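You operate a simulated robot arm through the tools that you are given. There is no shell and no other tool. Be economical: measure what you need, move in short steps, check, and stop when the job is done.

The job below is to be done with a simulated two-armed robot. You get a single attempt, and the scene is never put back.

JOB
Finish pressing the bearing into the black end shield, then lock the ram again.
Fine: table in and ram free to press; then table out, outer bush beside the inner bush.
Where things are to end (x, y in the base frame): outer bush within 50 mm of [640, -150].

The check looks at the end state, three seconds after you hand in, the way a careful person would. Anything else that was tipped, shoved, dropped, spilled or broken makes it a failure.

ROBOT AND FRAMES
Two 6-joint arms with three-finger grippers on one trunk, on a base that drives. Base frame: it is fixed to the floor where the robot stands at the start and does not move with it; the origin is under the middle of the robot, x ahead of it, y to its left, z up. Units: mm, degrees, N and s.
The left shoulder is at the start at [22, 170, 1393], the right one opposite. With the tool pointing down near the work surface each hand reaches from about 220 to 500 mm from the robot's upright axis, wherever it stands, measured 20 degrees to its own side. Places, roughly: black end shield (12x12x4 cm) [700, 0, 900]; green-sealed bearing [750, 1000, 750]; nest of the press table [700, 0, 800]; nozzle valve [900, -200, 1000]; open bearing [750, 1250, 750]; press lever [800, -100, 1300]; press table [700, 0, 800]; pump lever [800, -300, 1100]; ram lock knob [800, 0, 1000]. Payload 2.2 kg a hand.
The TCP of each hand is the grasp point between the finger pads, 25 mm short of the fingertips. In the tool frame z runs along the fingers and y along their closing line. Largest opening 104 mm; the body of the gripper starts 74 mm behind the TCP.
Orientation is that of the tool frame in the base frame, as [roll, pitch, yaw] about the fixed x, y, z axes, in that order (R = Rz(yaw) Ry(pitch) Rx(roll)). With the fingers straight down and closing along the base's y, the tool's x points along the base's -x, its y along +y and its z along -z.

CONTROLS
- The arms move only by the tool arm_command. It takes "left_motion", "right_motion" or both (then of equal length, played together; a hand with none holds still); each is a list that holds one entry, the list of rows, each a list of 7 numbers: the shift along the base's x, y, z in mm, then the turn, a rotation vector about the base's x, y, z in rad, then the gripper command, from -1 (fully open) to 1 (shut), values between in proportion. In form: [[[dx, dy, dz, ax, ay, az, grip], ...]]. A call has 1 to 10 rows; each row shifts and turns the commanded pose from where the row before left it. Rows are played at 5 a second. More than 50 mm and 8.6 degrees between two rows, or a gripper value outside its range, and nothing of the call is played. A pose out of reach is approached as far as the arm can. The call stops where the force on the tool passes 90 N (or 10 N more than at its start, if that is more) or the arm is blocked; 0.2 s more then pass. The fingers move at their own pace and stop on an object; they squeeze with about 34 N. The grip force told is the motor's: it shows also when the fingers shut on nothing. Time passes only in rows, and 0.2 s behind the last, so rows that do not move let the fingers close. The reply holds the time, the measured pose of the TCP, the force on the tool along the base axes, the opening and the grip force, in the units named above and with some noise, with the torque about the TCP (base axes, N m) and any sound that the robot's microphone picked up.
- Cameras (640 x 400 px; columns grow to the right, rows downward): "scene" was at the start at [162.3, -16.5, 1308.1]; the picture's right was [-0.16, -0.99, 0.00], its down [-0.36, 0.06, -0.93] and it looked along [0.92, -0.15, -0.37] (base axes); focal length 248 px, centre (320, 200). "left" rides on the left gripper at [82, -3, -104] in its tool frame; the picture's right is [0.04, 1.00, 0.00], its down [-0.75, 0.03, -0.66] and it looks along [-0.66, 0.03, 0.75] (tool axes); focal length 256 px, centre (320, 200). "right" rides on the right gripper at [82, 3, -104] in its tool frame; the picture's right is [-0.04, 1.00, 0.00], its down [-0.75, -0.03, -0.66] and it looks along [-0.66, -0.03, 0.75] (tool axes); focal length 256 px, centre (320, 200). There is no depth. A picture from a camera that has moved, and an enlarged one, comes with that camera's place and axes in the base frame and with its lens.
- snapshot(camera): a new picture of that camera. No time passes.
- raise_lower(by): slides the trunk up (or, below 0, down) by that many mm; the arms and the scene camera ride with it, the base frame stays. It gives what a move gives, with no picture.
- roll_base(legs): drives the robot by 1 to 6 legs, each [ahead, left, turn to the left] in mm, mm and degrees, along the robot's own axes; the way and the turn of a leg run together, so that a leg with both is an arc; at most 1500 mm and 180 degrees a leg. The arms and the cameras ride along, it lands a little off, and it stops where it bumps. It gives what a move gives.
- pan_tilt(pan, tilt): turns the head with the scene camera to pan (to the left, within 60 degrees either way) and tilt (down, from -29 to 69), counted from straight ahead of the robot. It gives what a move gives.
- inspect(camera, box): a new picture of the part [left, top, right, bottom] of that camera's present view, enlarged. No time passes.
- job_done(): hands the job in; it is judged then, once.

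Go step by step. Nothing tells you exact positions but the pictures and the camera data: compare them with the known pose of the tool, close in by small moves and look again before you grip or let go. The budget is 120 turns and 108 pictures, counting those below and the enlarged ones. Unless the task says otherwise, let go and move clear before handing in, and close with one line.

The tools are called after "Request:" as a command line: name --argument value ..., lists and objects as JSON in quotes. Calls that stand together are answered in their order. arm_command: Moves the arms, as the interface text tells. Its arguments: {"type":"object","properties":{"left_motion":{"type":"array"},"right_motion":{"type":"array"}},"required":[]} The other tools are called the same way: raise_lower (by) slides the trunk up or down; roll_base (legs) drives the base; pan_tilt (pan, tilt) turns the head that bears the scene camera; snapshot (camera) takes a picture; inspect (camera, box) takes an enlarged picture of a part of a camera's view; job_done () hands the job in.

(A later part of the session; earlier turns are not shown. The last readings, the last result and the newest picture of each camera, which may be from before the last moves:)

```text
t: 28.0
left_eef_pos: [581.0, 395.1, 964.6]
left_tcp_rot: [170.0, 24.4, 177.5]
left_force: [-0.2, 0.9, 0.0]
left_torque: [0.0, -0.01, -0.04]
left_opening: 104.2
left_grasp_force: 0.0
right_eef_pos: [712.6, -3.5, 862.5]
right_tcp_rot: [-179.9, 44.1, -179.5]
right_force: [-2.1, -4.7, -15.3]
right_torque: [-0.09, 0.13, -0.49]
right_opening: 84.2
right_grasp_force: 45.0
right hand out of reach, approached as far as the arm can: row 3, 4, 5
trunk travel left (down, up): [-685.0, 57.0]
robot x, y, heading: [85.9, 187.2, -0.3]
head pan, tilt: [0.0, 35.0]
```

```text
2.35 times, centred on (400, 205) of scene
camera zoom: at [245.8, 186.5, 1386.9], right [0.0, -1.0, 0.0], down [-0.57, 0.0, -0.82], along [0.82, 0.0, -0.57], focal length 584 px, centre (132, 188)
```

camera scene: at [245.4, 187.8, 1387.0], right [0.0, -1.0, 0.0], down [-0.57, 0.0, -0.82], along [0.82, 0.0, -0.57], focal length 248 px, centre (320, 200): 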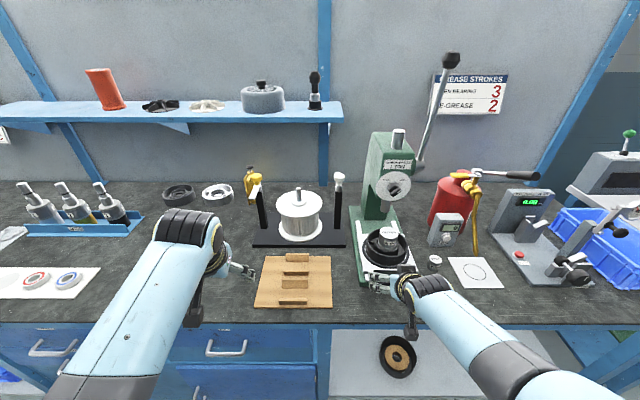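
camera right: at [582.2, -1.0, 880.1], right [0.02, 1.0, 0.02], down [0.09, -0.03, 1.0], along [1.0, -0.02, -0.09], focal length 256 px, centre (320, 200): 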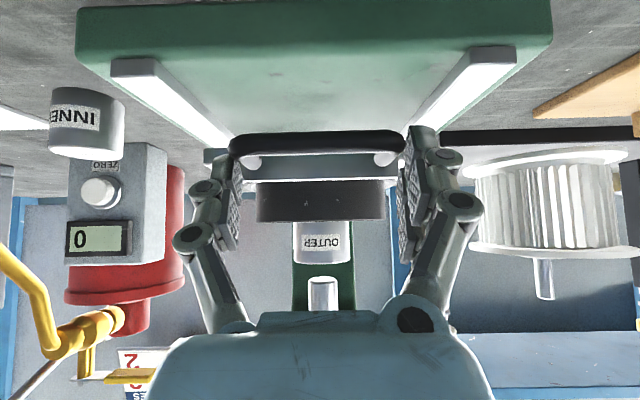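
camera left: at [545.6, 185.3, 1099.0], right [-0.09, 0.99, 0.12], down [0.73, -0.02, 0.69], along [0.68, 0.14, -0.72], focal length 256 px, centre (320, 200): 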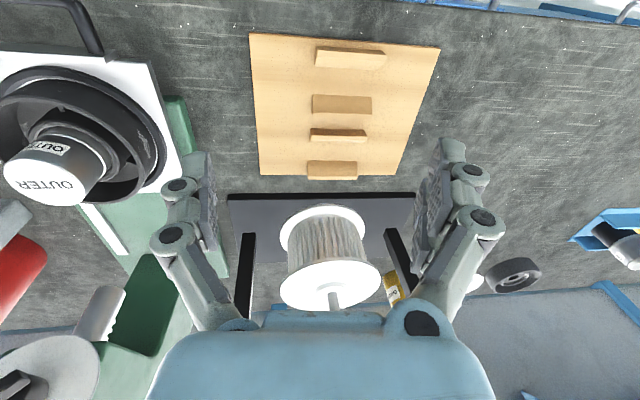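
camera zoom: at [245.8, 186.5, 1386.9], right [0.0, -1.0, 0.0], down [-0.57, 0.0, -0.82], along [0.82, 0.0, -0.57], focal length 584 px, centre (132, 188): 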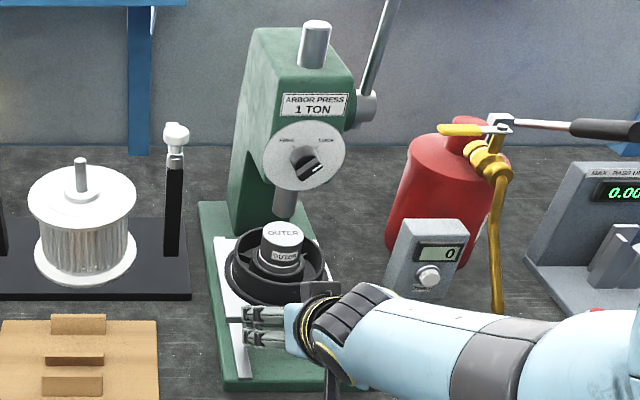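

The arm reached its far limit with the table about 15-20 mm short. I release, back off, and drive the base 60 mm ahead to finish the push with closed fingers.

Request:
arm_command --right_motion '[[[0, 0, 0, 0, 0, 0, -0.6], [0, 0, 0, 0, 0, 0, -1], [-15, 0, 5, 0, 0, 0, -1], [-30, 0, 15, 0, 0, 0, -1], [-35, 0, 5, 0, 0, 0, 0], [0, 0, 0, 0, 0, 0, 1], [0, 0, 0, 0, 0, 0, 1]]]'

Request:
roll_base --legs '[[60, 0, 0]]'

Request:
snapshot --camera "right"

```text
t: 29.6
left_eef_pos: [578.4, 395.2, 965.3]
left_tcp_rot: [170.0, 24.4, 177.5]
left_force: [0.4, 0.4, 0.0]
left_torque: [-0.03, -0.03, 0.0]
left_opening: 104.3
left_grasp_force: 0.1
right_eef_pos: [634.8, -0.1, 891.8]
right_tcp_rot: [-179.7, 44.4, -179.5]
right_force: [-0.4, 0.0, -0.7]
right_torque: [-0.02, -0.01, -0.02]
right_opening: 2.9
right_grasp_force: 1.8
trunk travel left (down, up): [-685.0, 57.0]
robot x, y, heading: [85.2, 192.0, -0.2]
head pan, tilt: [0.0, 35.0]
```

```text
t: 30.6
left_eef_pos: [641.2, 396.1, 965.1]
left_tcp_rot: [170.0, 24.5, 177.5]
left_force: [0.0, -0.1, 0.2]
left_torque: [0.01, 0.05, 0.03]
left_opening: 104.0
left_grasp_force: 0.1
right_eef_pos: [697.3, -0.6, 891.5]
right_tcp_rot: [-179.8, 44.3, -179.5]
right_force: [0.7, -0.2, -0.6]
right_torque: [0.03, 0.01, 0.02]
right_opening: 0.1
right_grasp_force: 28.4
trunk travel left (down, up): [-685.0, 57.0]
robot x, y, heading: [147.3, 191.3, -0.2]
head pan, tilt: [0.0, 35.0]
```

```text
75 pictures are left
camera right: at [567.9, 1.6, 908.2], right [0.02, 1.0, 0.03], down [0.08, -0.03, 1.0], along [1.0, -0.02, -0.08], focal length 256 px, centre (320, 200)
```

right: 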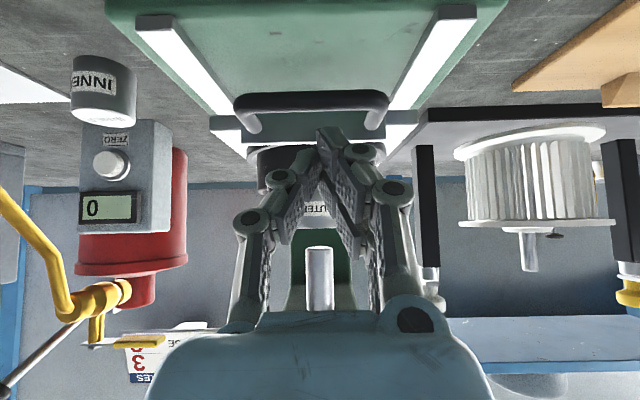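

The bar is at about [714,-6,840]. I back off, lower, and push on its centre with closed fingertips.

Request:
arm_command --right_motion '[[[-35, -4, 0, 0, 0, 0, 1], [0, 0, -20, 0, 0, 0, 1], [0, 0, -15, 0, 0, 0, 1], [10, 0, 0, 0, 0, 0, 1], [8, 0, 0, 0, 0, 0, 1], [0, 0, 0, 0, 0, 0, 1]]]'

Request:
snapshot --camera "right"

```text
t: 31.9
left_eef_pos: [641.2, 396.5, 964.2]
left_tcp_rot: [170.0, 24.6, 177.5]
left_force: [-0.2, -0.7, -1.0]
left_torque: [0.0, 0.0, -0.01]
left_opening: 104.1
left_grasp_force: 0.1
right_eef_pos: [679.5, -4.2, 857.2]
right_tcp_rot: [-179.8, 44.2, -179.6]
right_force: [-0.9, -0.4, 0.8]
right_torque: [-0.01, -0.02, 0.0]
right_opening: 0.0
right_grasp_force: 28.1
trunk travel left (down, up): [-685.0, 57.0]
robot x, y, heading: [146.9, 187.8, -0.1]
head pan, tilt: [0.0, 35.0]
```

```text
74 pictures are left
camera right: at [549.8, -2.3, 874.3], right [0.02, 1.0, 0.03], down [0.08, -0.03, 1.0], along [1.0, -0.02, -0.08], focal length 256 px, centre (320, 200)
```

right: 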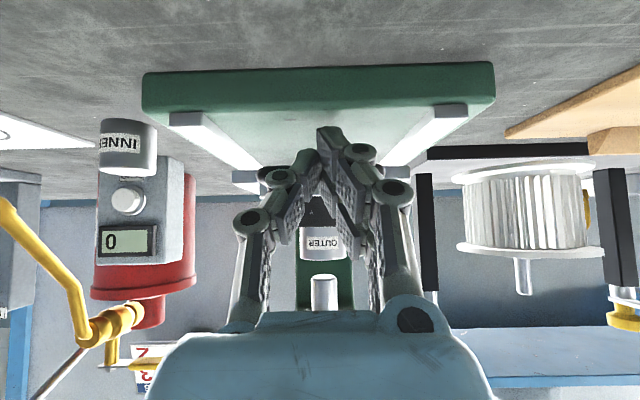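

Tips are aligned with the bar. I push until the table's stop makes the force rise.

Request:
arm_command --right_motion '[[[6, 0, 0, 0, 0, 0, 1], [6, 0, 0, 0, 0, 0, 1], [6, 0, 0, 0, 0, 0, 1], [5, 0, 0, 0, 0, 0, 1], [5, 0, 0, 0, 0, 0, 1], [5, 0, 0, 0, 0, 0, 1]]]'

Request:
snapshot --camera "right"

```text
t: 33.3
left_eef_pos: [631.1, 395.7, 969.0]
left_tcp_rot: [170.2, 24.9, 177.2]
left_force: [-0.5, 0.0, 0.3]
left_torque: [0.01, 0.05, -0.05]
left_opening: 104.1
left_grasp_force: 0.0
right_eef_pos: [692.8, -4.0, 857.9]
right_tcp_rot: [-179.8, 44.1, -179.8]
right_force: [-54.9, 0.9, 57.0]
right_torque: [-0.03, -0.64, -0.05]
right_opening: 6.0
right_grasp_force: 29.3
trunk travel left (down, up): [-685.0, 57.0]
robot x, y, heading: [142.9, 190.3, -0.4]
head pan, tilt: [0.0, 35.0]
stopped in row 6 (right hand): the force on the tool passed its limit at 94 N (the readings are from after the stop); the commanded pose is now the measured one
```

```text
73 pictures are left
camera right: at [563.4, -1.2, 875.1], right [0.03, 1.0, 0.03], down [0.08, -0.03, 1.0], along [1.0, -0.02, -0.09], focal length 256 px, centre (320, 200)
```

right: 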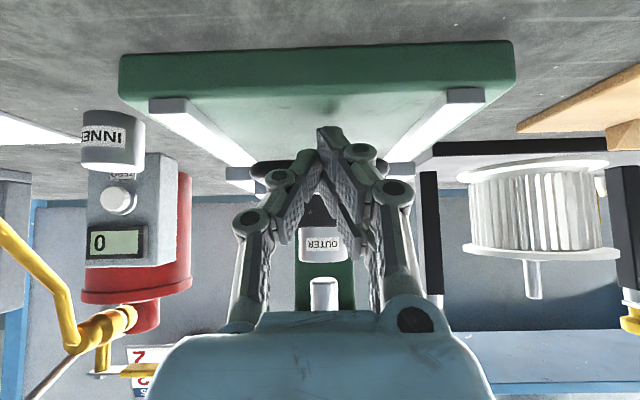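

The push met about 94 N without movement, so the table may already be at its stop. I back off and check the bush-to-ram alignment.

Request:
arm_command --right_motion '[[[-10, 0, 3, 0, 0, 0, 1], [-20, 0, 15, 0, 0, 0, 1], [-20, -30, 20, 0, 0, 0, 1], [-10, -40, 20, 0, 0, 0, 1], [0, -40, 20, 0, 0, 0, 1]]]'

Request:
inspect --camera "scene" --box '[350, 120, 470, 290]'

Request:
snapshot --camera "right"

Request:
snapshot --camera "left"

```text
t: 34.5
left_eef_pos: [639.5, 394.6, 965.1]
left_tcp_rot: [169.9, 24.5, 177.3]
left_force: [1.1, -0.3, 0.1]
left_torque: [-0.01, -0.02, 0.0]
left_opening: 103.8
left_grasp_force: 0.0
right_eef_pos: [645.5, -112.6, 928.3]
right_tcp_rot: [-179.9, 43.4, -179.7]
right_force: [0.0, -0.3, -0.2]
right_torque: [0.02, -0.03, 0.02]
right_opening: 0.0
right_grasp_force: 28.9
trunk travel left (down, up): [-685.0, 57.0]
robot x, y, heading: [144.7, 188.7, -0.5]
head pan, tilt: [0.0, 35.0]
```

```text
2.35 times, centred on (410, 205) of scene
camera zoom: at [303.4, 186.1, 1387.2], right [-0.01, -1.0, 0.0], down [-0.57, 0.0, -0.82], along [0.82, 0.0, -0.57], focal length 584 px, centre (108, 188)
```

zoom: 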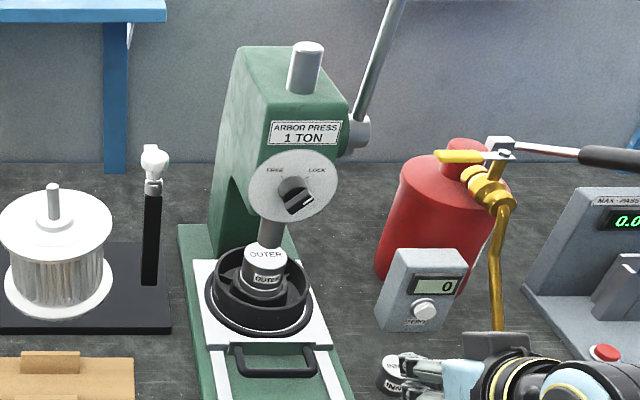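

```text
71 pictures are left
camera right: at [515.1, -109.2, 947.9], right [0.02, 1.0, 0.03], down [0.1, -0.03, 0.99], along [0.99, -0.02, -0.1], focal length 256 px, centre (320, 200)
```

right: 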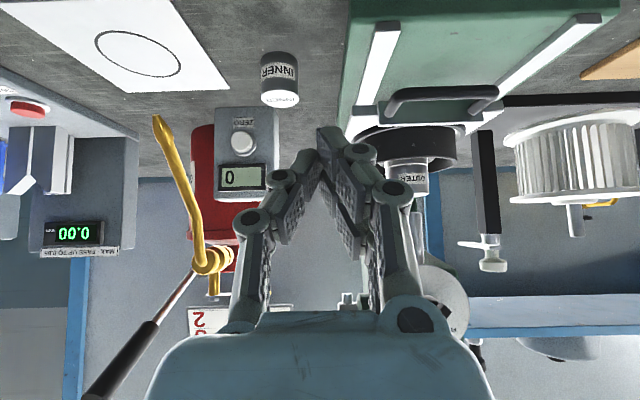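

```text
70 pictures are left
camera left: at [522.4, 378.8, 1024.1], right [-0.06, 0.99, 0.14], down [0.41, -0.1, 0.91], along [0.91, 0.12, -0.4], focal length 256 px, centre (320, 200)
```

left: 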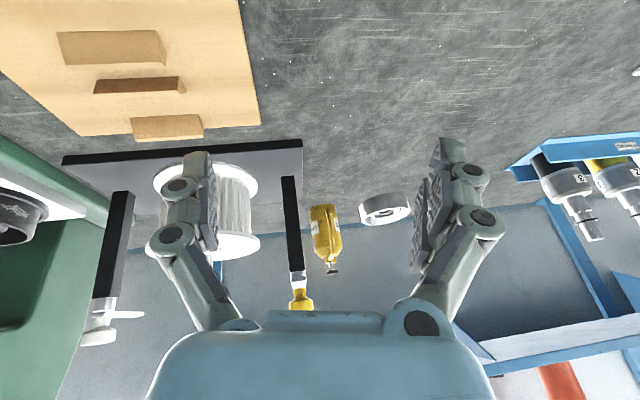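

The bush is at x≈830, right under the ram (x≈832), so the table is fully in. Next I bring the right hand to point straight forward, rolled 45° to match the knob wing, in front of the knob at about [774,-7,1040].

Request:
arm_command --right_motion '[[[0, 0, 18, 0, -0.1355, 0, 0], [0, 0, 18, 0, -0.1355, 0, 0], [0, 0, 18, 0, -0.1355, 0, 0], [0, 0, 18, 0, -0.1355, 0, 0], [0, 0, 18, 0, -0.1355, 0, 0], [2, 5, 18, 0, -0.1355, 0, 0], [3, 20, 4, 0, 0, 0, 0], [5, 25, 0, 0, 0, 0, 0], [5, 28, 0, 0, 0, 0, 0], [0, 28, 0, 0, 0, 0, 0]]]'

Request:
snapshot --camera "right"

Request:
snapshot --camera "scene"

```text
t: 36.7
left_eef_pos: [640.2, 395.7, 965.7]
left_tcp_rot: [169.9, 24.5, 177.3]
left_force: [0.7, -0.2, -0.7]
left_torque: [-0.01, 0.01, 0.01]
left_opening: 104.2
left_grasp_force: 0.1
right_eef_pos: [656.3, -7.6, 1040.1]
right_tcp_rot: [-94.8, 89.7, -94.7]
right_force: [0.4, 0.2, 0.4]
right_torque: [-0.02, -0.03, -0.01]
right_opening: 52.1
right_grasp_force: 0.0
trunk travel left (down, up): [-685.0, 57.0]
robot x, y, heading: [142.5, 185.5, -0.5]
head pan, tilt: [0.0, 35.0]
```

```text
69 pictures are left
camera right: at [553.6, -5.2, 957.7], right [0.0, 1.0, 0.03], down [-0.66, -0.03, 0.75], along [0.75, -0.02, 0.66], focal length 256 px, centre (320, 200)
```

right: 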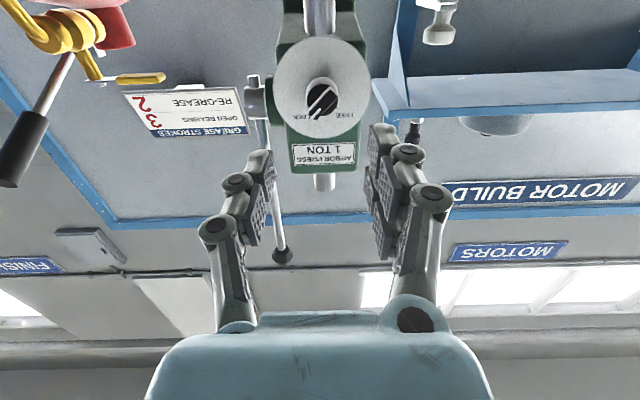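

```text
68 pictures are left
camera scene: at [303.9, 188.1, 1387.2], right [-0.01, -1.0, 0.0], down [-0.57, 0.0, -0.82], along [0.82, 0.0, -0.57], focal length 248 px, centre (320, 200)
```

scene: 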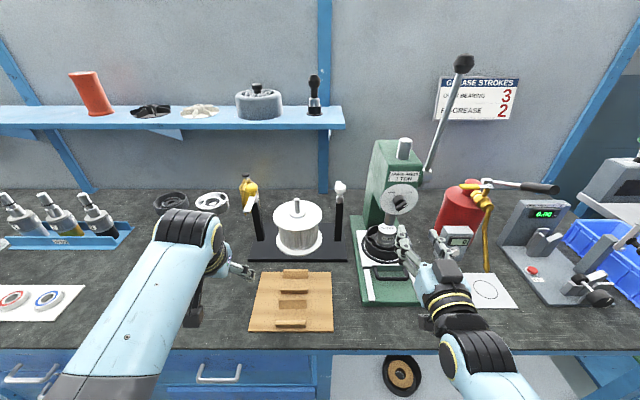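

The orientation is good. I zoom in on the knob from both cameras.

Request:
inspect --camera "right" --box '[260, 30, 390, 140]'

Request:
inspect --camera "scene" --box '[360, 140, 460, 240]'

```text
3.64 times, centred on (325, 85) of right
camera zoom: at [553.6, -5.2, 957.7], right [0.0, 1.0, 0.03], down [-0.66, -0.03, 0.75], along [0.75, -0.02, 0.66], focal length 931 px, centre (302, 618)
```

zoom: 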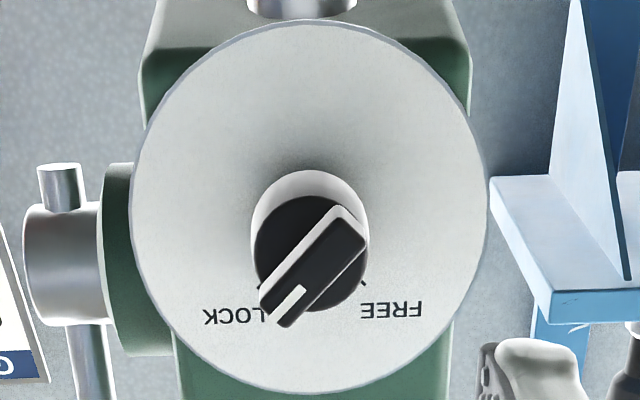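

```text
4.00 times, centred on (410, 190) of scene
camera zoom: at [303.9, 188.1, 1387.2], right [-0.01, -1.0, 0.0], down [-0.57, 0.0, -0.82], along [0.82, 0.0, -0.57], focal length 992 px, centre (-40, 240)
```

zoom: 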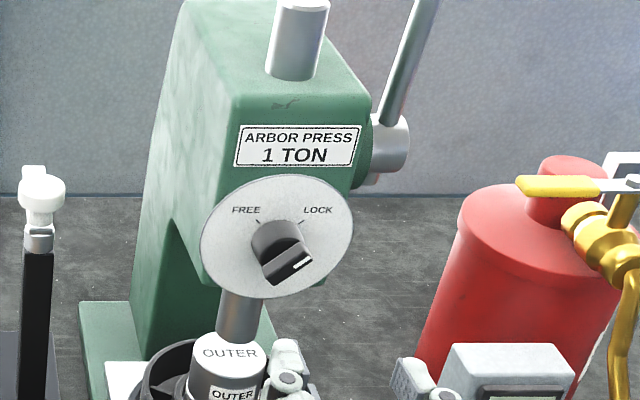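

The knob is a round boss with a wing bar (about 11 mm wide, front at x≈768, centre [y -4, z 1041]), tilted about 38° from vertical. I roll the hand to match and go to a pre-grip.

Request:
arm_command --right_motion '[[[0, 1, 0, 0.132, 0, 0, 0.3], [0, 1, 0, 0.132, 0, 0, 0.3], [0, 1, 0, 0.132, 0, 0, 0.3], [10, 0, 0, 0.132, 0, 0, 0.3], [25, 0, 0, 0.132, 0, 0, 0.3], [25, 0, 0, 0, 0, 0, 0.3], [0, 0, 0, 0, 0, 0, 0.3]]]'

Request:
snapshot --camera "right"

Request:
inspect --camera "scene" --box '[360, 140, 460, 240]'

```text
t: 38.3
left_eef_pos: [638.1, 394.4, 964.6]
left_tcp_rot: [170.0, 24.5, 177.4]
left_force: [0.5, -0.2, -0.8]
left_torque: [0.0, 0.03, -0.01]
left_opening: 103.7
left_grasp_force: 0.3
right_eef_pos: [718.2, -5.9, 1039.1]
right_tcp_rot: [90.0, 52.4, 90.0]
right_force: [0.5, -0.3, 0.3]
right_torque: [0.05, 0.02, -0.02]
right_opening: 36.5
right_grasp_force: 0.1
trunk travel left (down, up): [-685.0, 57.0]
robot x, y, heading: [142.8, 190.5, -0.3]
head pan, tilt: [0.0, 35.0]
```

```text
65 pictures are left
camera right: at [615.2, 45.4, 977.3], right [0.0, 0.77, 0.64], down [-0.66, -0.48, 0.58], along [0.75, -0.42, 0.5], focal length 256 px, centre (320, 200)
```

right: 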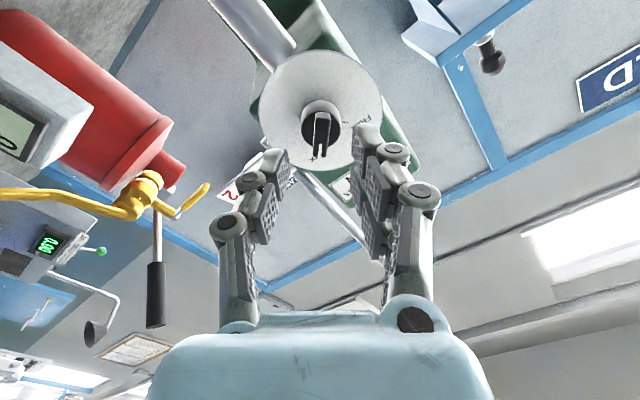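

```text
4.00 times, centred on (410, 190) of scene
camera zoom: at [303.4, 187.3, 1387.2], right [-0.01, -1.0, 0.0], down [-0.57, 0.0, -0.82], along [0.82, 0.0, -0.57], focal length 992 px, centre (-40, 240)
```

zoom: 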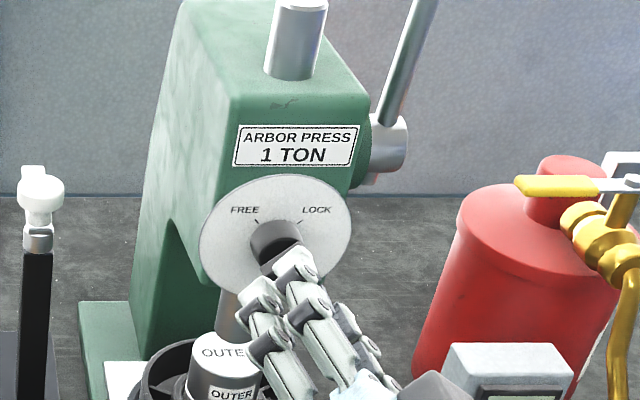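

The wing is aligned with the fingers and centred. I advance until the tips straddle the wing.

Request:
arm_command --right_motion '[[[15, 0, 1, 0, 0, 0, 0.3], [12, 1, 0, 0, 0, 0, 0.3], [6, 0, 0, 0, 0, 0, 0.3], [0, 0, 0, 0, 0, 0, 0.3]]]'

Request:
inspect --camera "right" --box '[220, 30, 420, 190]'

```text
t: 39.3
left_eef_pos: [640.1, 394.6, 966.2]
left_tcp_rot: [170.0, 24.6, 177.4]
left_force: [-0.2, 0.3, -0.1]
left_torque: [-0.03, 0.0, -0.04]
left_opening: 103.9
left_grasp_force: 0.1
right_eef_pos: [750.3, -5.7, 1042.1]
right_tcp_rot: [90.0, 52.6, 90.1]
right_force: [-1.1, 0.0, -0.1]
right_torque: [-0.02, 0.03, -0.04]
right_opening: 36.4
right_grasp_force: 0.0
trunk travel left (down, up): [-685.0, 57.0]
robot x, y, heading: [147.0, 189.2, -0.5]
head pan, tilt: [0.0, 35.0]
```

```text
2.50 times, centred on (320, 110) of right
camera zoom: at [647.6, 46.7, 978.4], right [0.0, 0.77, 0.64], down [-0.66, -0.48, 0.58], along [0.75, -0.42, 0.5], focal length 640 px, centre (320, 425)
```

zoom: 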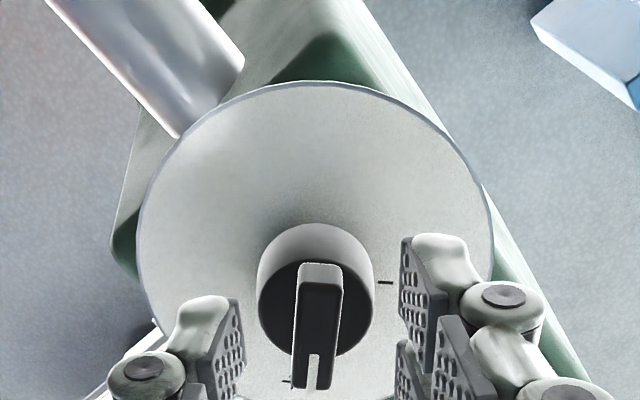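

The tips are about level with the wing front. I go 8 mm further, then close.

Request:
arm_command --right_motion '[[[4, 0, 0, 0, 0, 0, 0.3], [4, 0, 0, 0, 0, 0, 0.3], [0, 0, 0, 0, 0, 0, 0.6], [0, 0, 0, 0, 0, 0, 1], [0, 0, 0, 0, 0, 0, 1]]]'

Request:
inspect --camera "right" --box '[220, 30, 420, 190]'

```text
t: 40.5
left_eef_pos: [640.3, 393.7, 963.6]
left_tcp_rot: [169.9, 24.4, 177.3]
left_force: [0.4, -1.0, 0.3]
left_torque: [0.02, -0.01, 0.03]
left_opening: 104.2
left_grasp_force: 0.1
right_eef_pos: [760.0, -7.1, 1040.2]
right_tcp_rot: [90.2, 52.4, 90.2]
right_force: [-1.9, -8.2, -6.0]
right_torque: [-0.01, -0.06, -0.39]
right_opening: 27.7
right_grasp_force: 44.1
trunk travel left (down, up): [-685.0, 57.0]
robot x, y, heading: [142.7, 186.9, -0.2]
head pan, tilt: [0.0, 35.0]
```

```text
2.50 times, centred on (320, 110) of right
camera zoom: at [655.8, 46.0, 977.6], right [0.0, 0.77, 0.64], down [-0.66, -0.48, 0.58], along [0.76, -0.42, 0.5], focal length 640 px, centre (320, 425)
```

zoom: 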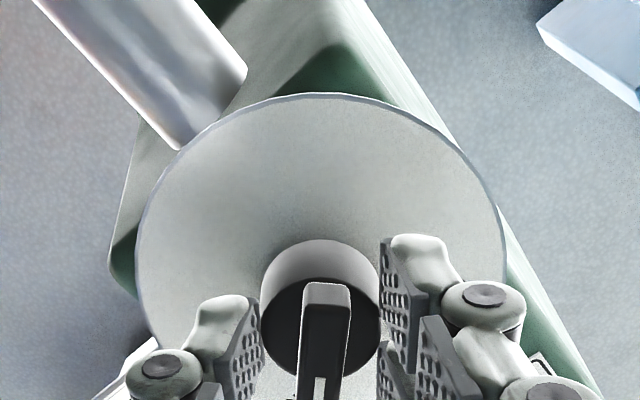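

The fingers closed on the round boss (28 mm), a bit too deep. I open, back off 7 mm, and close on the wing itself.

Request:
arm_command --right_motion '[[[0, 1, 1, 0, 0, 0, 0.3], [-7, 1, 0, 0, 0, 0, 0.3], [0, 0, 0, 0, 0, 0, 0.7], [0, 0, 0, 0, 0, 0, 1], [0, 0, 0, 0, 0, 0, 1]]]'

Request:
inspect --camera "right" --box '[220, 30, 420, 190]'

```text
t: 41.7
left_eef_pos: [640.2, 391.9, 964.2]
left_tcp_rot: [170.0, 24.5, 177.3]
left_force: [0.2, -0.1, 0.6]
left_torque: [-0.02, 0.0, 0.02]
left_opening: 104.0
left_grasp_force: 0.0
right_eef_pos: [752.5, -6.3, 1040.9]
right_tcp_rot: [90.4, 52.4, 90.3]
right_force: [1.4, -13.8, -9.7]
right_torque: [0.01, 0.19, -0.41]
right_opening: 11.2
right_grasp_force: 38.1
trunk travel left (down, up): [-685.0, 57.0]
robot x, y, heading: [146.5, 189.3, -0.3]
head pan, tilt: [0.0, 35.0]
```

```text
2.50 times, centred on (320, 110) of right
camera zoom: at [648.9, 46.5, 978.1], right [0.0, 0.77, 0.64], down [-0.65, -0.48, 0.58], along [0.76, -0.42, 0.5], focal length 640 px, centre (320, 425)
```

zoom: 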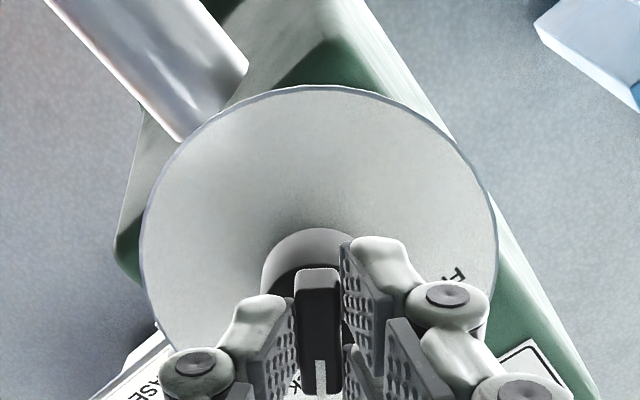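

I grip the wing (11 mm). Now I turn it counter-clockwise towards FREE in small steps.

Request:
arm_command --right_motion '[[[0, -1, -1, 0, 0, 0, 1], [0, 0, 0, -0.1, 0, 0, 1], [0, 0, 0, -0.14, 0, 0, 1], [0, 0, 0, -0.14, 0, 0, 1], [0, 0, 0, -0.14, 0, 0, 1], [0, 0, 0, -0.14, 0, 0, 1]]]'

Request:
inspect --camera "scene" --box '[360, 140, 460, 240]'

```text
t: 43.1
left_eef_pos: [640.0, 394.7, 964.6]
left_tcp_rot: [169.8, 24.4, 177.3]
left_force: [0.0, 0.8, -0.4]
left_torque: [-0.02, 0.0, 0.0]
left_opening: 104.2
left_grasp_force: 0.0
right_eef_pos: [752.5, -5.6, 1040.2]
right_tcp_rot: [-103.1, 89.6, -103.0]
right_force: [-2.2, -9.4, -5.5]
right_torque: [0.01, 1.08, -0.15]
right_opening: 10.6
right_grasp_force: 38.1
trunk travel left (down, up): [-685.0, 57.0]
robot x, y, heading: [144.0, 191.5, -0.2]
head pan, tilt: [0.0, 35.0]
```

```text
4.00 times, centred on (410, 190) of scene
camera zoom: at [304.4, 185.7, 1387.1], right [-0.01, -1.0, 0.0], down [-0.57, 0.0, -0.82], along [0.82, 0.0, -0.57], focal length 992 px, centre (-40, 240)
```

zoom: 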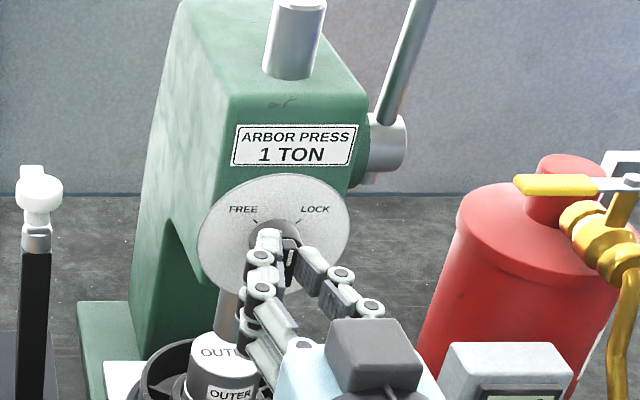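

Halfway (wing upright). I continue the turn to FREE.

Request:
arm_command --right_motion '[[[0, 0, 0, -0.14, 0, 0, 1], [0, 0, 0, -0.14, 0, 0, 1], [0, 0, 0, -0.14, 0, 0, 1], [0, 0, 0, -0.14, 0, 0, 1], [0, 0, 0, -0.14, 0, 0, 1], [0, 0, 0, -0.05, 0, 0, 1]]]'

Request:
inspect --camera "right" --box '[220, 30, 420, 190]'

```text
t: 44.5
left_eef_pos: [640.1, 393.5, 964.4]
left_tcp_rot: [169.9, 24.4, 177.3]
left_force: [-0.7, 0.8, -0.5]
left_torque: [-0.01, -0.02, 0.02]
left_opening: 103.9
left_grasp_force: 0.1
right_eef_pos: [751.6, -5.0, 1040.5]
right_tcp_rot: [-90.1, 46.6, -90.1]
right_force: [2.3, -3.3, -6.0]
right_torque: [-0.04, 0.74, -0.69]
right_opening: 10.6
right_grasp_force: 37.4
trunk travel left (down, up): [-685.0, 57.0]
robot x, y, heading: [144.1, 189.6, -0.4]
head pan, tilt: [0.0, 35.0]
```

```text
2.50 times, centred on (320, 110) of right
camera zoom: at [649.0, -58.7, 978.8], right [0.0, 0.75, -0.66], down [-0.66, 0.49, 0.57], along [0.76, 0.43, 0.49], focal length 640 px, centre (320, 425)
```

zoom: 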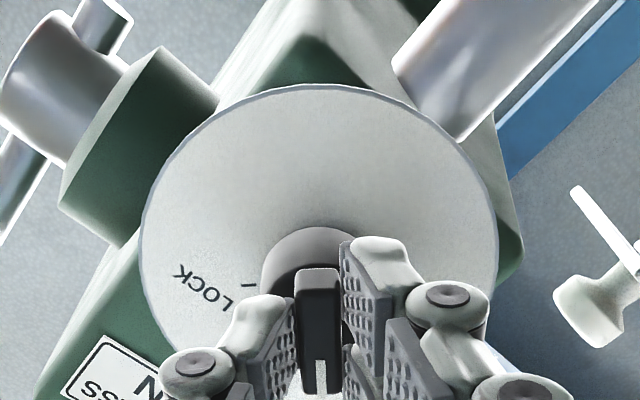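

The hand has turned about 81°. I release, back out, and check the knob.

Request:
arm_command --right_motion '[[[0, 0, 0, 0, 0, 0, 0.3], [0, 0, 0, 0, 0, 0, 0.3], [-20, 0, 0, 0, 0, 0, 0.3], [-40, -10, 0, 0, 0, 0, 0.2], [-40, -20, 0, 0, 0, 0, 0]]]'

Request:
inspect --camera "scene" --box '[360, 140, 460, 240]'

Request:
snapshot --camera "right"

```text
t: 45.7
left_eef_pos: [638.5, 395.6, 966.0]
left_tcp_rot: [170.0, 24.6, 177.4]
left_force: [-0.4, -0.2, -0.2]
left_torque: [0.01, -0.01, -0.01]
left_opening: 104.3
left_grasp_force: 0.0
right_eef_pos: [652.8, -35.0, 1039.3]
right_tcp_rot: [-89.9, 46.8, -89.9]
right_force: [0.2, 0.4, 0.3]
right_torque: [-0.02, 0.0, 0.02]
right_opening: 52.0
right_grasp_force: 0.0
trunk travel left (down, up): [-685.0, 57.0]
robot x, y, heading: [142.2, 191.7, -0.3]
head pan, tilt: [0.0, 35.0]
```

```text
4.00 times, centred on (410, 190) of scene
camera zoom: at [302.6, 186.5, 1387.3], right [-0.01, -1.0, 0.0], down [-0.57, 0.0, -0.82], along [0.82, 0.0, -0.57], focal length 992 px, centre (-40, 240)
```

zoom: 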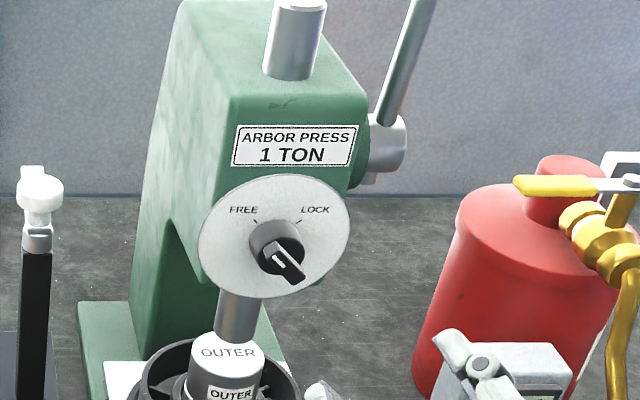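

```text
57 pictures are left
camera right: at [549.7, -87.6, 977.5], right [0.0, 0.76, -0.65], down [-0.66, 0.49, 0.57], along [0.75, 0.43, 0.5], focal length 256 px, centre (320, 200)
```

right: 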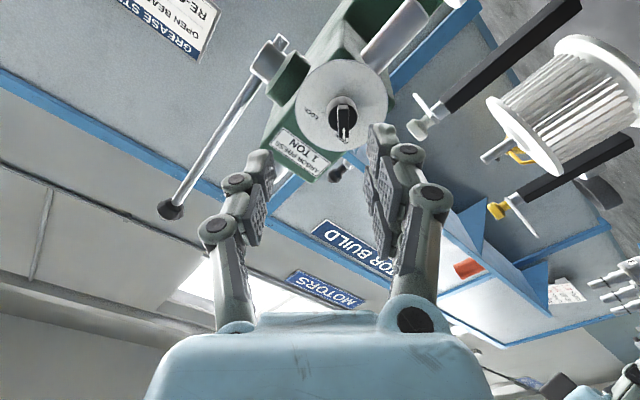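

The knob now points to FREE. Next comes the lever: ball at about [836,-83,1332], pivot at about [847,-83,1085]. For that I'll back the base off 100 mm and bring the hand to a 45° downward pose with closing along y, up in front of the lever.

Request:
roll_base --legs '[[-100, 0, 0]]'

Request:
arm_command --right_motion '[[[10, -5, 25, 0.1257, 0, 0, 0], [10, -5, 30, 0.1257, 0, 0, 0], [10, -5, 33, 0.1257, 0, 0, 0], [10, -5, 33, 0.1257, 0, 0, 0], [10, -5, 33, 0.1257, 0, 0, 0], [10, -5, 33, 0.1257, 0, 0, 0], [20, -5, 33, 0, 0.131, 0, 0], [20, -5, 33, 0, 0.131, 0, 0], [20, -5, 33, 0, 0.131, 0, 0], [20, -5, 20, 0, 0.131, 0, 0]]]'

Request:
arm_command --right_motion '[[[10, 0, 5, 0, 0.131, 0, 0], [10, 0, 5, 0, 0.131, 0, 0], [0, 0, 0, 0, 0, 0, 0]]]'

Request:
snapshot --camera "right"

Request:
snapshot --camera "scene"

```text
t: 46.9
left_eef_pos: [537.8, 394.9, 965.4]
left_tcp_rot: [170.0, 24.6, 177.3]
left_force: [-0.1, 0.2, 0.4]
left_torque: [0.05, -0.03, -0.02]
left_opening: 103.7
left_grasp_force: 0.0
right_eef_pos: [549.4, -33.5, 1038.9]
right_tcp_rot: [-90.1, 46.8, -90.1]
right_force: [-0.4, -0.9, 0.2]
right_torque: [0.04, -0.05, -0.01]
right_opening: 51.8
right_grasp_force: 0.0
trunk travel left (down, up): [-685.0, 57.0]
robot x, y, heading: [41.2, 190.4, -0.4]
head pan, tilt: [0.0, 35.0]
```

```text
t: 49.1
left_eef_pos: [538.5, 395.1, 964.1]
left_tcp_rot: [170.1, 24.5, 177.2]
left_force: [0.3, -0.3, -1.0]
left_torque: [0.01, 0.02, -0.03]
left_opening: 103.8
left_grasp_force: 0.0
right_eef_pos: [684.5, -95.6, 1274.3]
right_tcp_rot: [-164.4, 61.4, -156.7]
right_force: [0.6, -0.4, -0.2]
right_torque: [-0.04, -0.02, -0.02]
right_opening: 51.8
right_grasp_force: 0.1
right hand out of reach, approached as far as the arm can: row 3, 4, 5, 7, 8, 9
trunk travel left (down, up): [-685.0, 57.0]
robot x, y, heading: [41.2, 187.0, -0.4]
head pan, tilt: [0.0, 35.0]
```

```text
t: 49.9
left_eef_pos: [538.3, 395.5, 966.5]
left_tcp_rot: [169.9, 24.5, 177.2]
left_force: [-0.4, -0.7, 0.5]
left_torque: [-0.01, 0.0, -0.01]
left_opening: 104.2
left_grasp_force: 0.1
right_eef_pos: [703.2, -99.8, 1282.5]
right_tcp_rot: [-173.2, 47.3, -163.5]
right_force: [0.4, -0.2, 0.8]
right_torque: [0.01, -0.04, -0.01]
right_opening: 51.9
right_grasp_force: 0.0
right hand out of reach, approached as far as the arm can: row 2
trunk travel left (down, up): [-685.0, 57.0]
robot x, y, heading: [42.6, 188.9, -0.3]
head pan, tilt: [0.0, 35.0]
```

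```text
56 pictures are left
camera right: at [574.6, -121.7, 1292.2], right [-0.17, 0.98, -0.05], down [0.01, 0.05, 1.0], along [0.99, 0.17, -0.02], focal length 256 px, centre (320, 200)
```

right: 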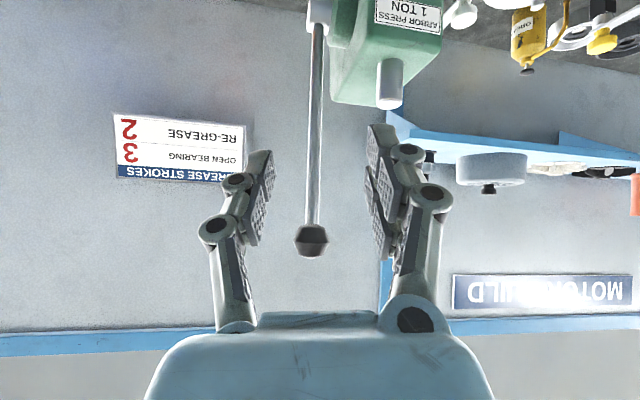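

```text
55 pictures are left
camera scene: at [201.1, 187.4, 1387.2], right [-0.01, -1.0, 0.0], down [-0.57, 0.0, -0.82], along [0.82, -0.01, -0.57], focal length 248 px, centre (320, 200)
```

scene: 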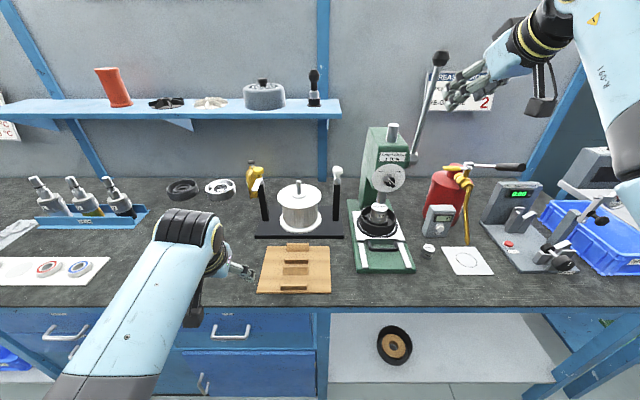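

The hand is just inside its inner limit; moving out towards the lever will free it. I go to a point 75 mm short of the rod, at grip height.

Request:
arm_command --right_motion '[[[17, 0, -20, 0, 0, 0, 0], [17, 0, -21, 0, 0, 0, 0], [17, 0, -21, 0, 0, 0, 0], [0, 0, 0, 0, 0, 0, 0]]]'

Request:
snapshot --camera "right"

```text
t: 50.9
left_eef_pos: [538.3, 395.3, 964.5]
left_tcp_rot: [170.0, 24.5, 177.3]
left_force: [0.4, -0.1, 0.3]
left_torque: [0.01, -0.01, 0.01]
left_opening: 104.0
left_grasp_force: 0.1
right_eef_pos: [753.1, -107.1, 1220.4]
right_tcp_rot: [-173.3, 47.6, -163.5]
right_force: [-0.3, 0.4, -0.1]
right_torque: [0.0, -0.01, 0.0]
right_opening: 52.1
right_grasp_force: 0.1
right hand out of reach, approached as far as the arm can: row 1, 2
trunk travel left (down, up): [-685.0, 57.0]
robot x, y, heading: [44.8, 193.1, -0.4]
head pan, tilt: [0.0, 35.0]
```

```text
54 pictures are left
camera right: at [624.1, -129.9, 1229.7], right [-0.17, 0.98, -0.05], down [0.01, 0.05, 1.0], along [0.99, 0.17, -0.02], focal length 256 px, centre (320, 200)
```

right: 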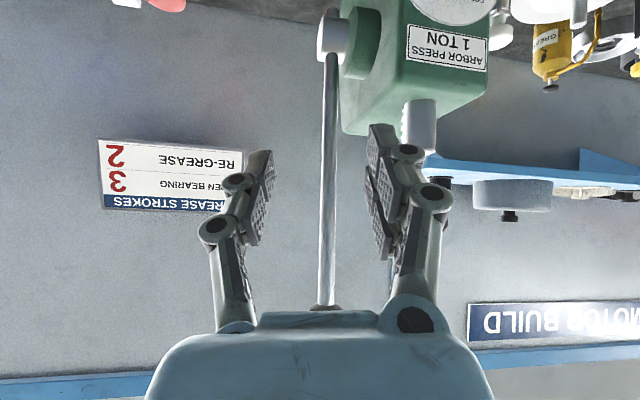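

Commanded pose equals reached pose. I correct the yaw and roll, and raise to grip height just in front of the rod.

Request:
arm_command --right_motion '[[[6, 6, 5, 0.021, 0, -0.051, 0], [6, 6, 20, 0.021, 0, -0.051, 0], [6, 6, 24, 0.021, 0, -0.051, 0], [6, 6, 24, 0.021, 0, -0.051, 0], [0, 0, 0, 0, 0, 0, 0]]]'

Request:
snapshot --camera "right"

```text
t: 52.1
left_eef_pos: [536.4, 394.9, 964.0]
left_tcp_rot: [169.9, 24.5, 177.3]
left_force: [-0.5, -0.1, 0.3]
left_torque: [0.02, 0.01, 0.02]
left_opening: 104.1
left_grasp_force: 0.1
right_eef_pos: [780.0, -167.0, 1278.2]
right_tcp_rot: [-179.1, 48.0, -177.5]
right_force: [-0.6, -0.2, 0.3]
right_torque: [-0.03, 0.0, -0.02]
right_opening: 52.2
right_grasp_force: 0.1
right hand out of reach, approached as far as the arm can: row 1, 2, 3, 4
trunk travel left (down, up): [-685.0, 57.0]
robot x, y, heading: [42.4, 193.5, -0.3]
head pan, tilt: [0.0, 35.0]
```

```text
53 pictures are left
camera right: at [649.2, -167.9, 1287.2], right [-0.01, 1.0, 0.02], down [0.02, -0.02, 1.0], along [1.0, 0.01, -0.02], focal length 256 px, centre (320, 200)
```

right: 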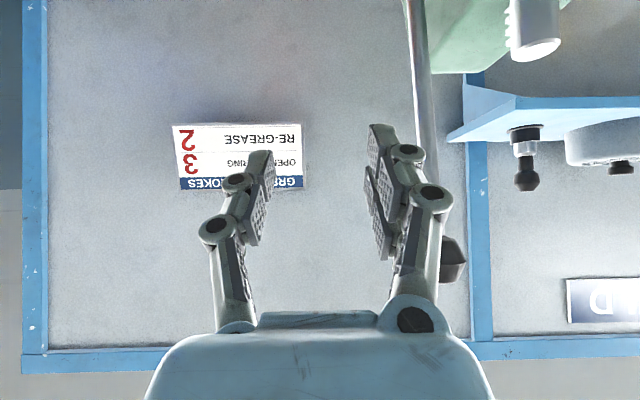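

Sideways the arm is limited at this height, so I shift the base another 85 mm to the left, which brings the hand to the rod's y.

Request:
roll_base --legs '[[0, 85, 0]]'

Request:
snapshot --camera "right"

```text
t: 53.1
left_eef_pos: [538.7, 479.5, 964.8]
left_tcp_rot: [170.1, 24.4, 177.3]
left_force: [-0.1, 1.4, 0.5]
left_torque: [-0.02, -0.01, -0.02]
left_opening: 103.8
left_grasp_force: 0.0
right_eef_pos: [781.5, -81.6, 1278.8]
right_tcp_rot: [-179.2, 47.9, -177.5]
right_force: [-0.2, 0.2, 0.9]
right_torque: [-0.05, 0.01, -0.03]
right_opening: 52.0
right_grasp_force: 0.1
trunk travel left (down, up): [-685.0, 57.0]
robot x, y, heading: [44.2, 275.3, -0.2]
head pan, tilt: [0.0, 35.0]
```

```text
52 pictures are left
camera right: at [650.3, -82.4, 1286.9], right [-0.01, 1.0, 0.02], down [0.02, -0.02, 1.0], along [1.0, 0.01, -0.02], focal length 256 px, centre (320, 200)
```

right: 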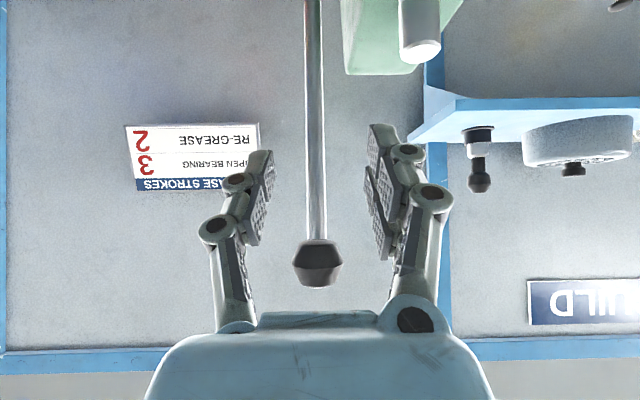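

The rod is centred between the fingers (y≈-84). I advance to the rod below the ball and close.

Request:
arm_command --right_motion '[[[15, -1, 3, 0, 0, 0, 0], [15, -1, 3, 0, 0, 0, 0], [14, 0, 2, 0, 0, 0, 0], [12, 0, 2, 0, 0, 0, 0], [0, 0, 0, 0, 0, 0, 0]]]'

Request:
snapshot --camera "right"

```text
t: 54.4
left_eef_pos: [538.4, 480.0, 964.2]
left_tcp_rot: [170.0, 24.5, 177.2]
left_force: [-0.8, -0.8, 0.2]
left_torque: [-0.02, 0.01, -0.01]
left_opening: 104.2
left_grasp_force: 0.0
right_eef_pos: [835.6, -90.8, 1288.3]
right_tcp_rot: [-179.9, 48.1, -177.7]
right_force: [0.1, 0.3, 0.6]
right_torque: [-0.02, -0.02, -0.02]
right_opening: 52.1
right_grasp_force: 0.1
right hand out of reach, approached as far as the arm can: row 4
trunk travel left (down, up): [-685.0, 57.0]
robot x, y, heading: [42.3, 276.2, -0.5]
head pan, tilt: [0.0, 35.0]
```

```text
51 pictures are left
camera right: at [705.0, -93.2, 1296.5], right [-0.01, 1.0, 0.03], down [0.02, -0.03, 1.0], along [1.0, 0.01, -0.02], focal length 256 px, centre (320, 200)
```

right: 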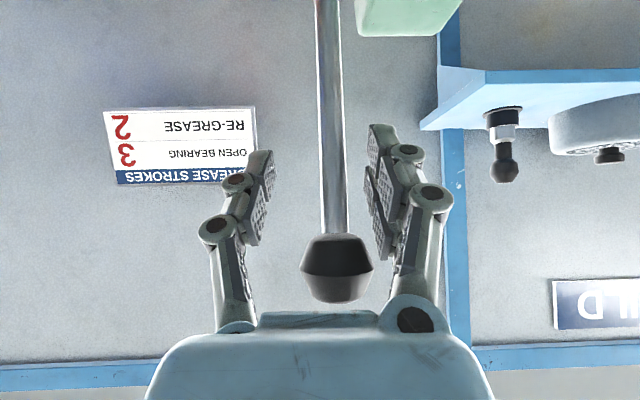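

The rod is in the grip zone, 7 mm towards +y. I shift over and close.

Request:
arm_command --right_motion '[[[0, 4, 0, 0, 0, 0, 0], [0, 3, 0, 0, 0, 0, 0.4], [0, 0, 0, 0, 0, 0, 1], [0, 0, 0, 0, 0, 0, 1]]]'

```text
t: 55.4
left_eef_pos: [538.5, 482.6, 965.1]
left_tcp_rot: [170.1, 24.5, 177.3]
left_force: [1.1, -0.2, -0.2]
left_torque: [0.03, 0.01, -0.01]
left_opening: 104.0
left_grasp_force: 0.0
right_eef_pos: [834.5, -83.9, 1284.2]
right_tcp_rot: [179.9, 47.9, -177.5]
right_force: [-3.8, 17.5, -6.5]
right_torque: [0.75, -0.06, 0.1]
right_opening: 13.2
right_grasp_force: 39.5
right hand out of reach, approached as far as the arm can: row 1
trunk travel left (down, up): [-685.0, 57.0]
robot x, y, heading: [46.1, 273.5, -0.5]
head pan, tilt: [0.0, 35.0]
```

The rod is gripped. I pull the lever towards me along its arc (radius about 200 mm) in small steps, watching forces.

Request:
arm_command --right_motion '[[[-11, 0, -1, 0, 0, 0, 1], [-11, 0, -1.6, 0, 0, 0, 1], [-10.2, 0, -2.2, 0, 0, 0, 1], [-10.2, 0, -2.5, 0, 0, 0, 1], [-10, 0, -3.2, 0, 0, 0, 1], [-10, 0, -3.7, 0, 0, 0, 1]]]'

Request:
inspect --camera "scene" --box '[320, 20, 560, 260]'

```text
t: 56.8
left_eef_pos: [540.0, 482.3, 962.9]
left_tcp_rot: [170.2, 24.4, 177.2]
left_force: [-0.6, -0.2, 0.3]
left_torque: [0.03, -0.01, 0.02]
left_opening: 104.1
left_grasp_force: 0.1
right_eef_pos: [775.5, -83.4, 1271.2]
right_tcp_rot: [-179.3, 47.8, -177.3]
right_force: [8.0, 22.3, -8.0]
right_torque: [1.42, -0.99, 0.38]
right_opening: 12.7
right_grasp_force: 39.3
trunk travel left (down, up): [-685.0, 57.0]
robot x, y, heading: [43.8, 275.8, -0.6]
head pan, tilt: [0.0, 35.0]
```

```text
1.67 times, centred on (440, 140) of scene
camera zoom: at [204.9, 275.4, 1386.8], right [-0.01, -1.0, 0.0], down [-0.58, 0.0, -0.82], along [0.82, -0.01, -0.58], focal length 414 px, centre (120, 300)
```

zoom: 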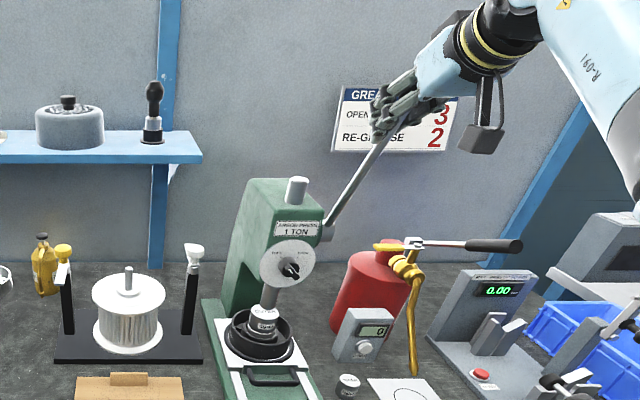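

The lever moves with little force and the ram goes down with it. I continue the arc.

Request:
arm_command --right_motion '[[[-9.5, 1, -4.1, 0, 0, 0, 1], [-9.5, 1, -4.7, 0, 0, 0, 1], [-9, 1, -5.1, 0, 0, 0, 1], [-8.9, 0, -5.7, 0, 0, 0, 1], [-8.6, 0, -6.1, 0, 0, 0, 1], [-8.2, 0, -6.5, 0, 0, 0, 1]]]'

Request:
inspect --camera "scene" --box '[360, 100, 520, 260]'

```text
t: 58.1
left_eef_pos: [534.5, 489.7, 965.8]
left_tcp_rot: [170.6, 24.8, 177.6]
left_force: [0.5, 0.3, -0.7]
left_torque: [0.02, 0.01, 0.01]
left_opening: 103.9
left_grasp_force: 0.1
right_eef_pos: [743.9, -80.1, 1241.0]
right_tcp_rot: [-180.0, 48.5, -176.6]
right_force: [-19.3, 61.3, 26.6]
right_torque: [2.02, 0.15, 0.37]
right_opening: 6.8
right_grasp_force: 34.1
right hand out of reach, approached as far as the arm can: row 2, 3, 4, 5, 6
trunk travel left (down, up): [-685.0, 57.0]
robot x, y, heading: [42.4, 275.4, -0.4]
head pan, tilt: [0.0, 35.0]
```

```text
2.50 times, centred on (440, 180) of scene
camera zoom: at [196.3, 285.2, 1387.9], right [0.0, -1.0, 0.01], down [-0.57, -0.01, -0.82], along [0.82, -0.01, -0.57], focal length 620 px, centre (20, 250)
```

zoom: 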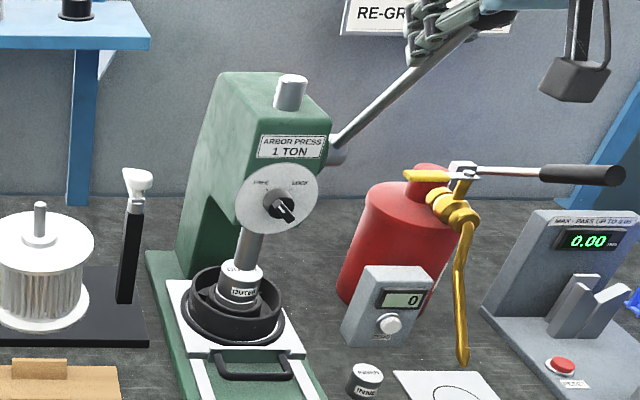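

The arm hits its inner limit here and is pushing sideways. The ram now touches the bush. I release, back away from the rod, and move the base back for a better working range.

Request:
arm_command --right_motion '[[[0, 0, 0, 0, 0, 0, 0], [0, 0, 0, 0, 0, 0, 0], [0, 0, 20, 0, 0, 0, 0], [0, 0, 30, 0, 0, 0, 0]]]'

Request:
snapshot --camera "right"

Request:
inspect --camera "scene" --box '[360, 60, 540, 260]'

```text
t: 59.1
left_eef_pos: [543.5, 484.4, 959.9]
left_tcp_rot: [170.5, 24.1, 177.6]
left_force: [0.6, 0.6, -0.9]
left_torque: [0.03, 0.05, 0.03]
left_opening: 104.1
left_grasp_force: 0.1
right_eef_pos: [762.1, -98.2, 1275.2]
right_tcp_rot: [-179.1, 47.2, -176.6]
right_force: [11.2, 40.3, -18.3]
right_torque: [-1.22, -0.24, -1.5]
right_opening: 70.2
right_grasp_force: 8.8
right hand out of reach, approached as far as the arm can: row 3, 4
trunk travel left (down, up): [-685.0, 57.0]
robot x, y, heading: [43.5, 273.6, 0.0]
head pan, tilt: [0.0, 35.0]
```

```text
48 pictures are left
camera right: at [632.0, -100.0, 1285.4], right [-0.02, 1.0, 0.02], down [0.03, -0.02, 1.0], along [1.0, 0.02, -0.03], focal length 256 px, centre (320, 200)
```

right: 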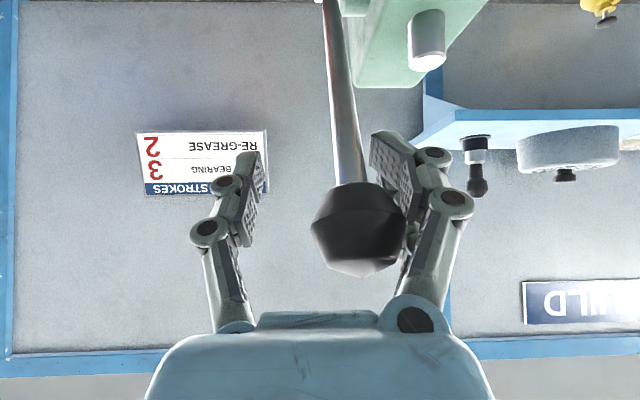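

```text
2.00 times, centred on (450, 160) of scene
camera zoom: at [210.2, 279.2, 1385.8], right [-0.01, -1.0, 0.01], down [-0.58, 0.0, -0.82], along [0.82, -0.01, -0.58], focal length 496 px, centre (60, 280)
```

zoom: 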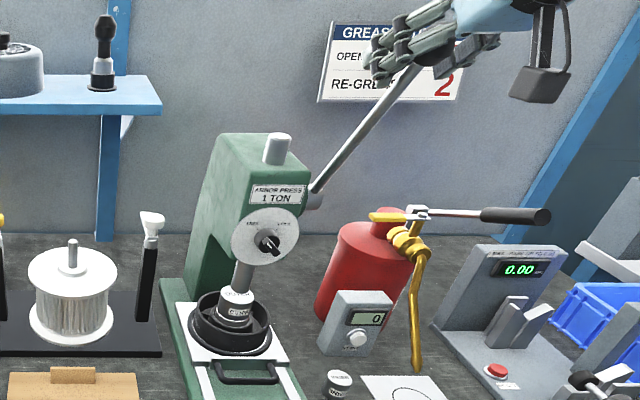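

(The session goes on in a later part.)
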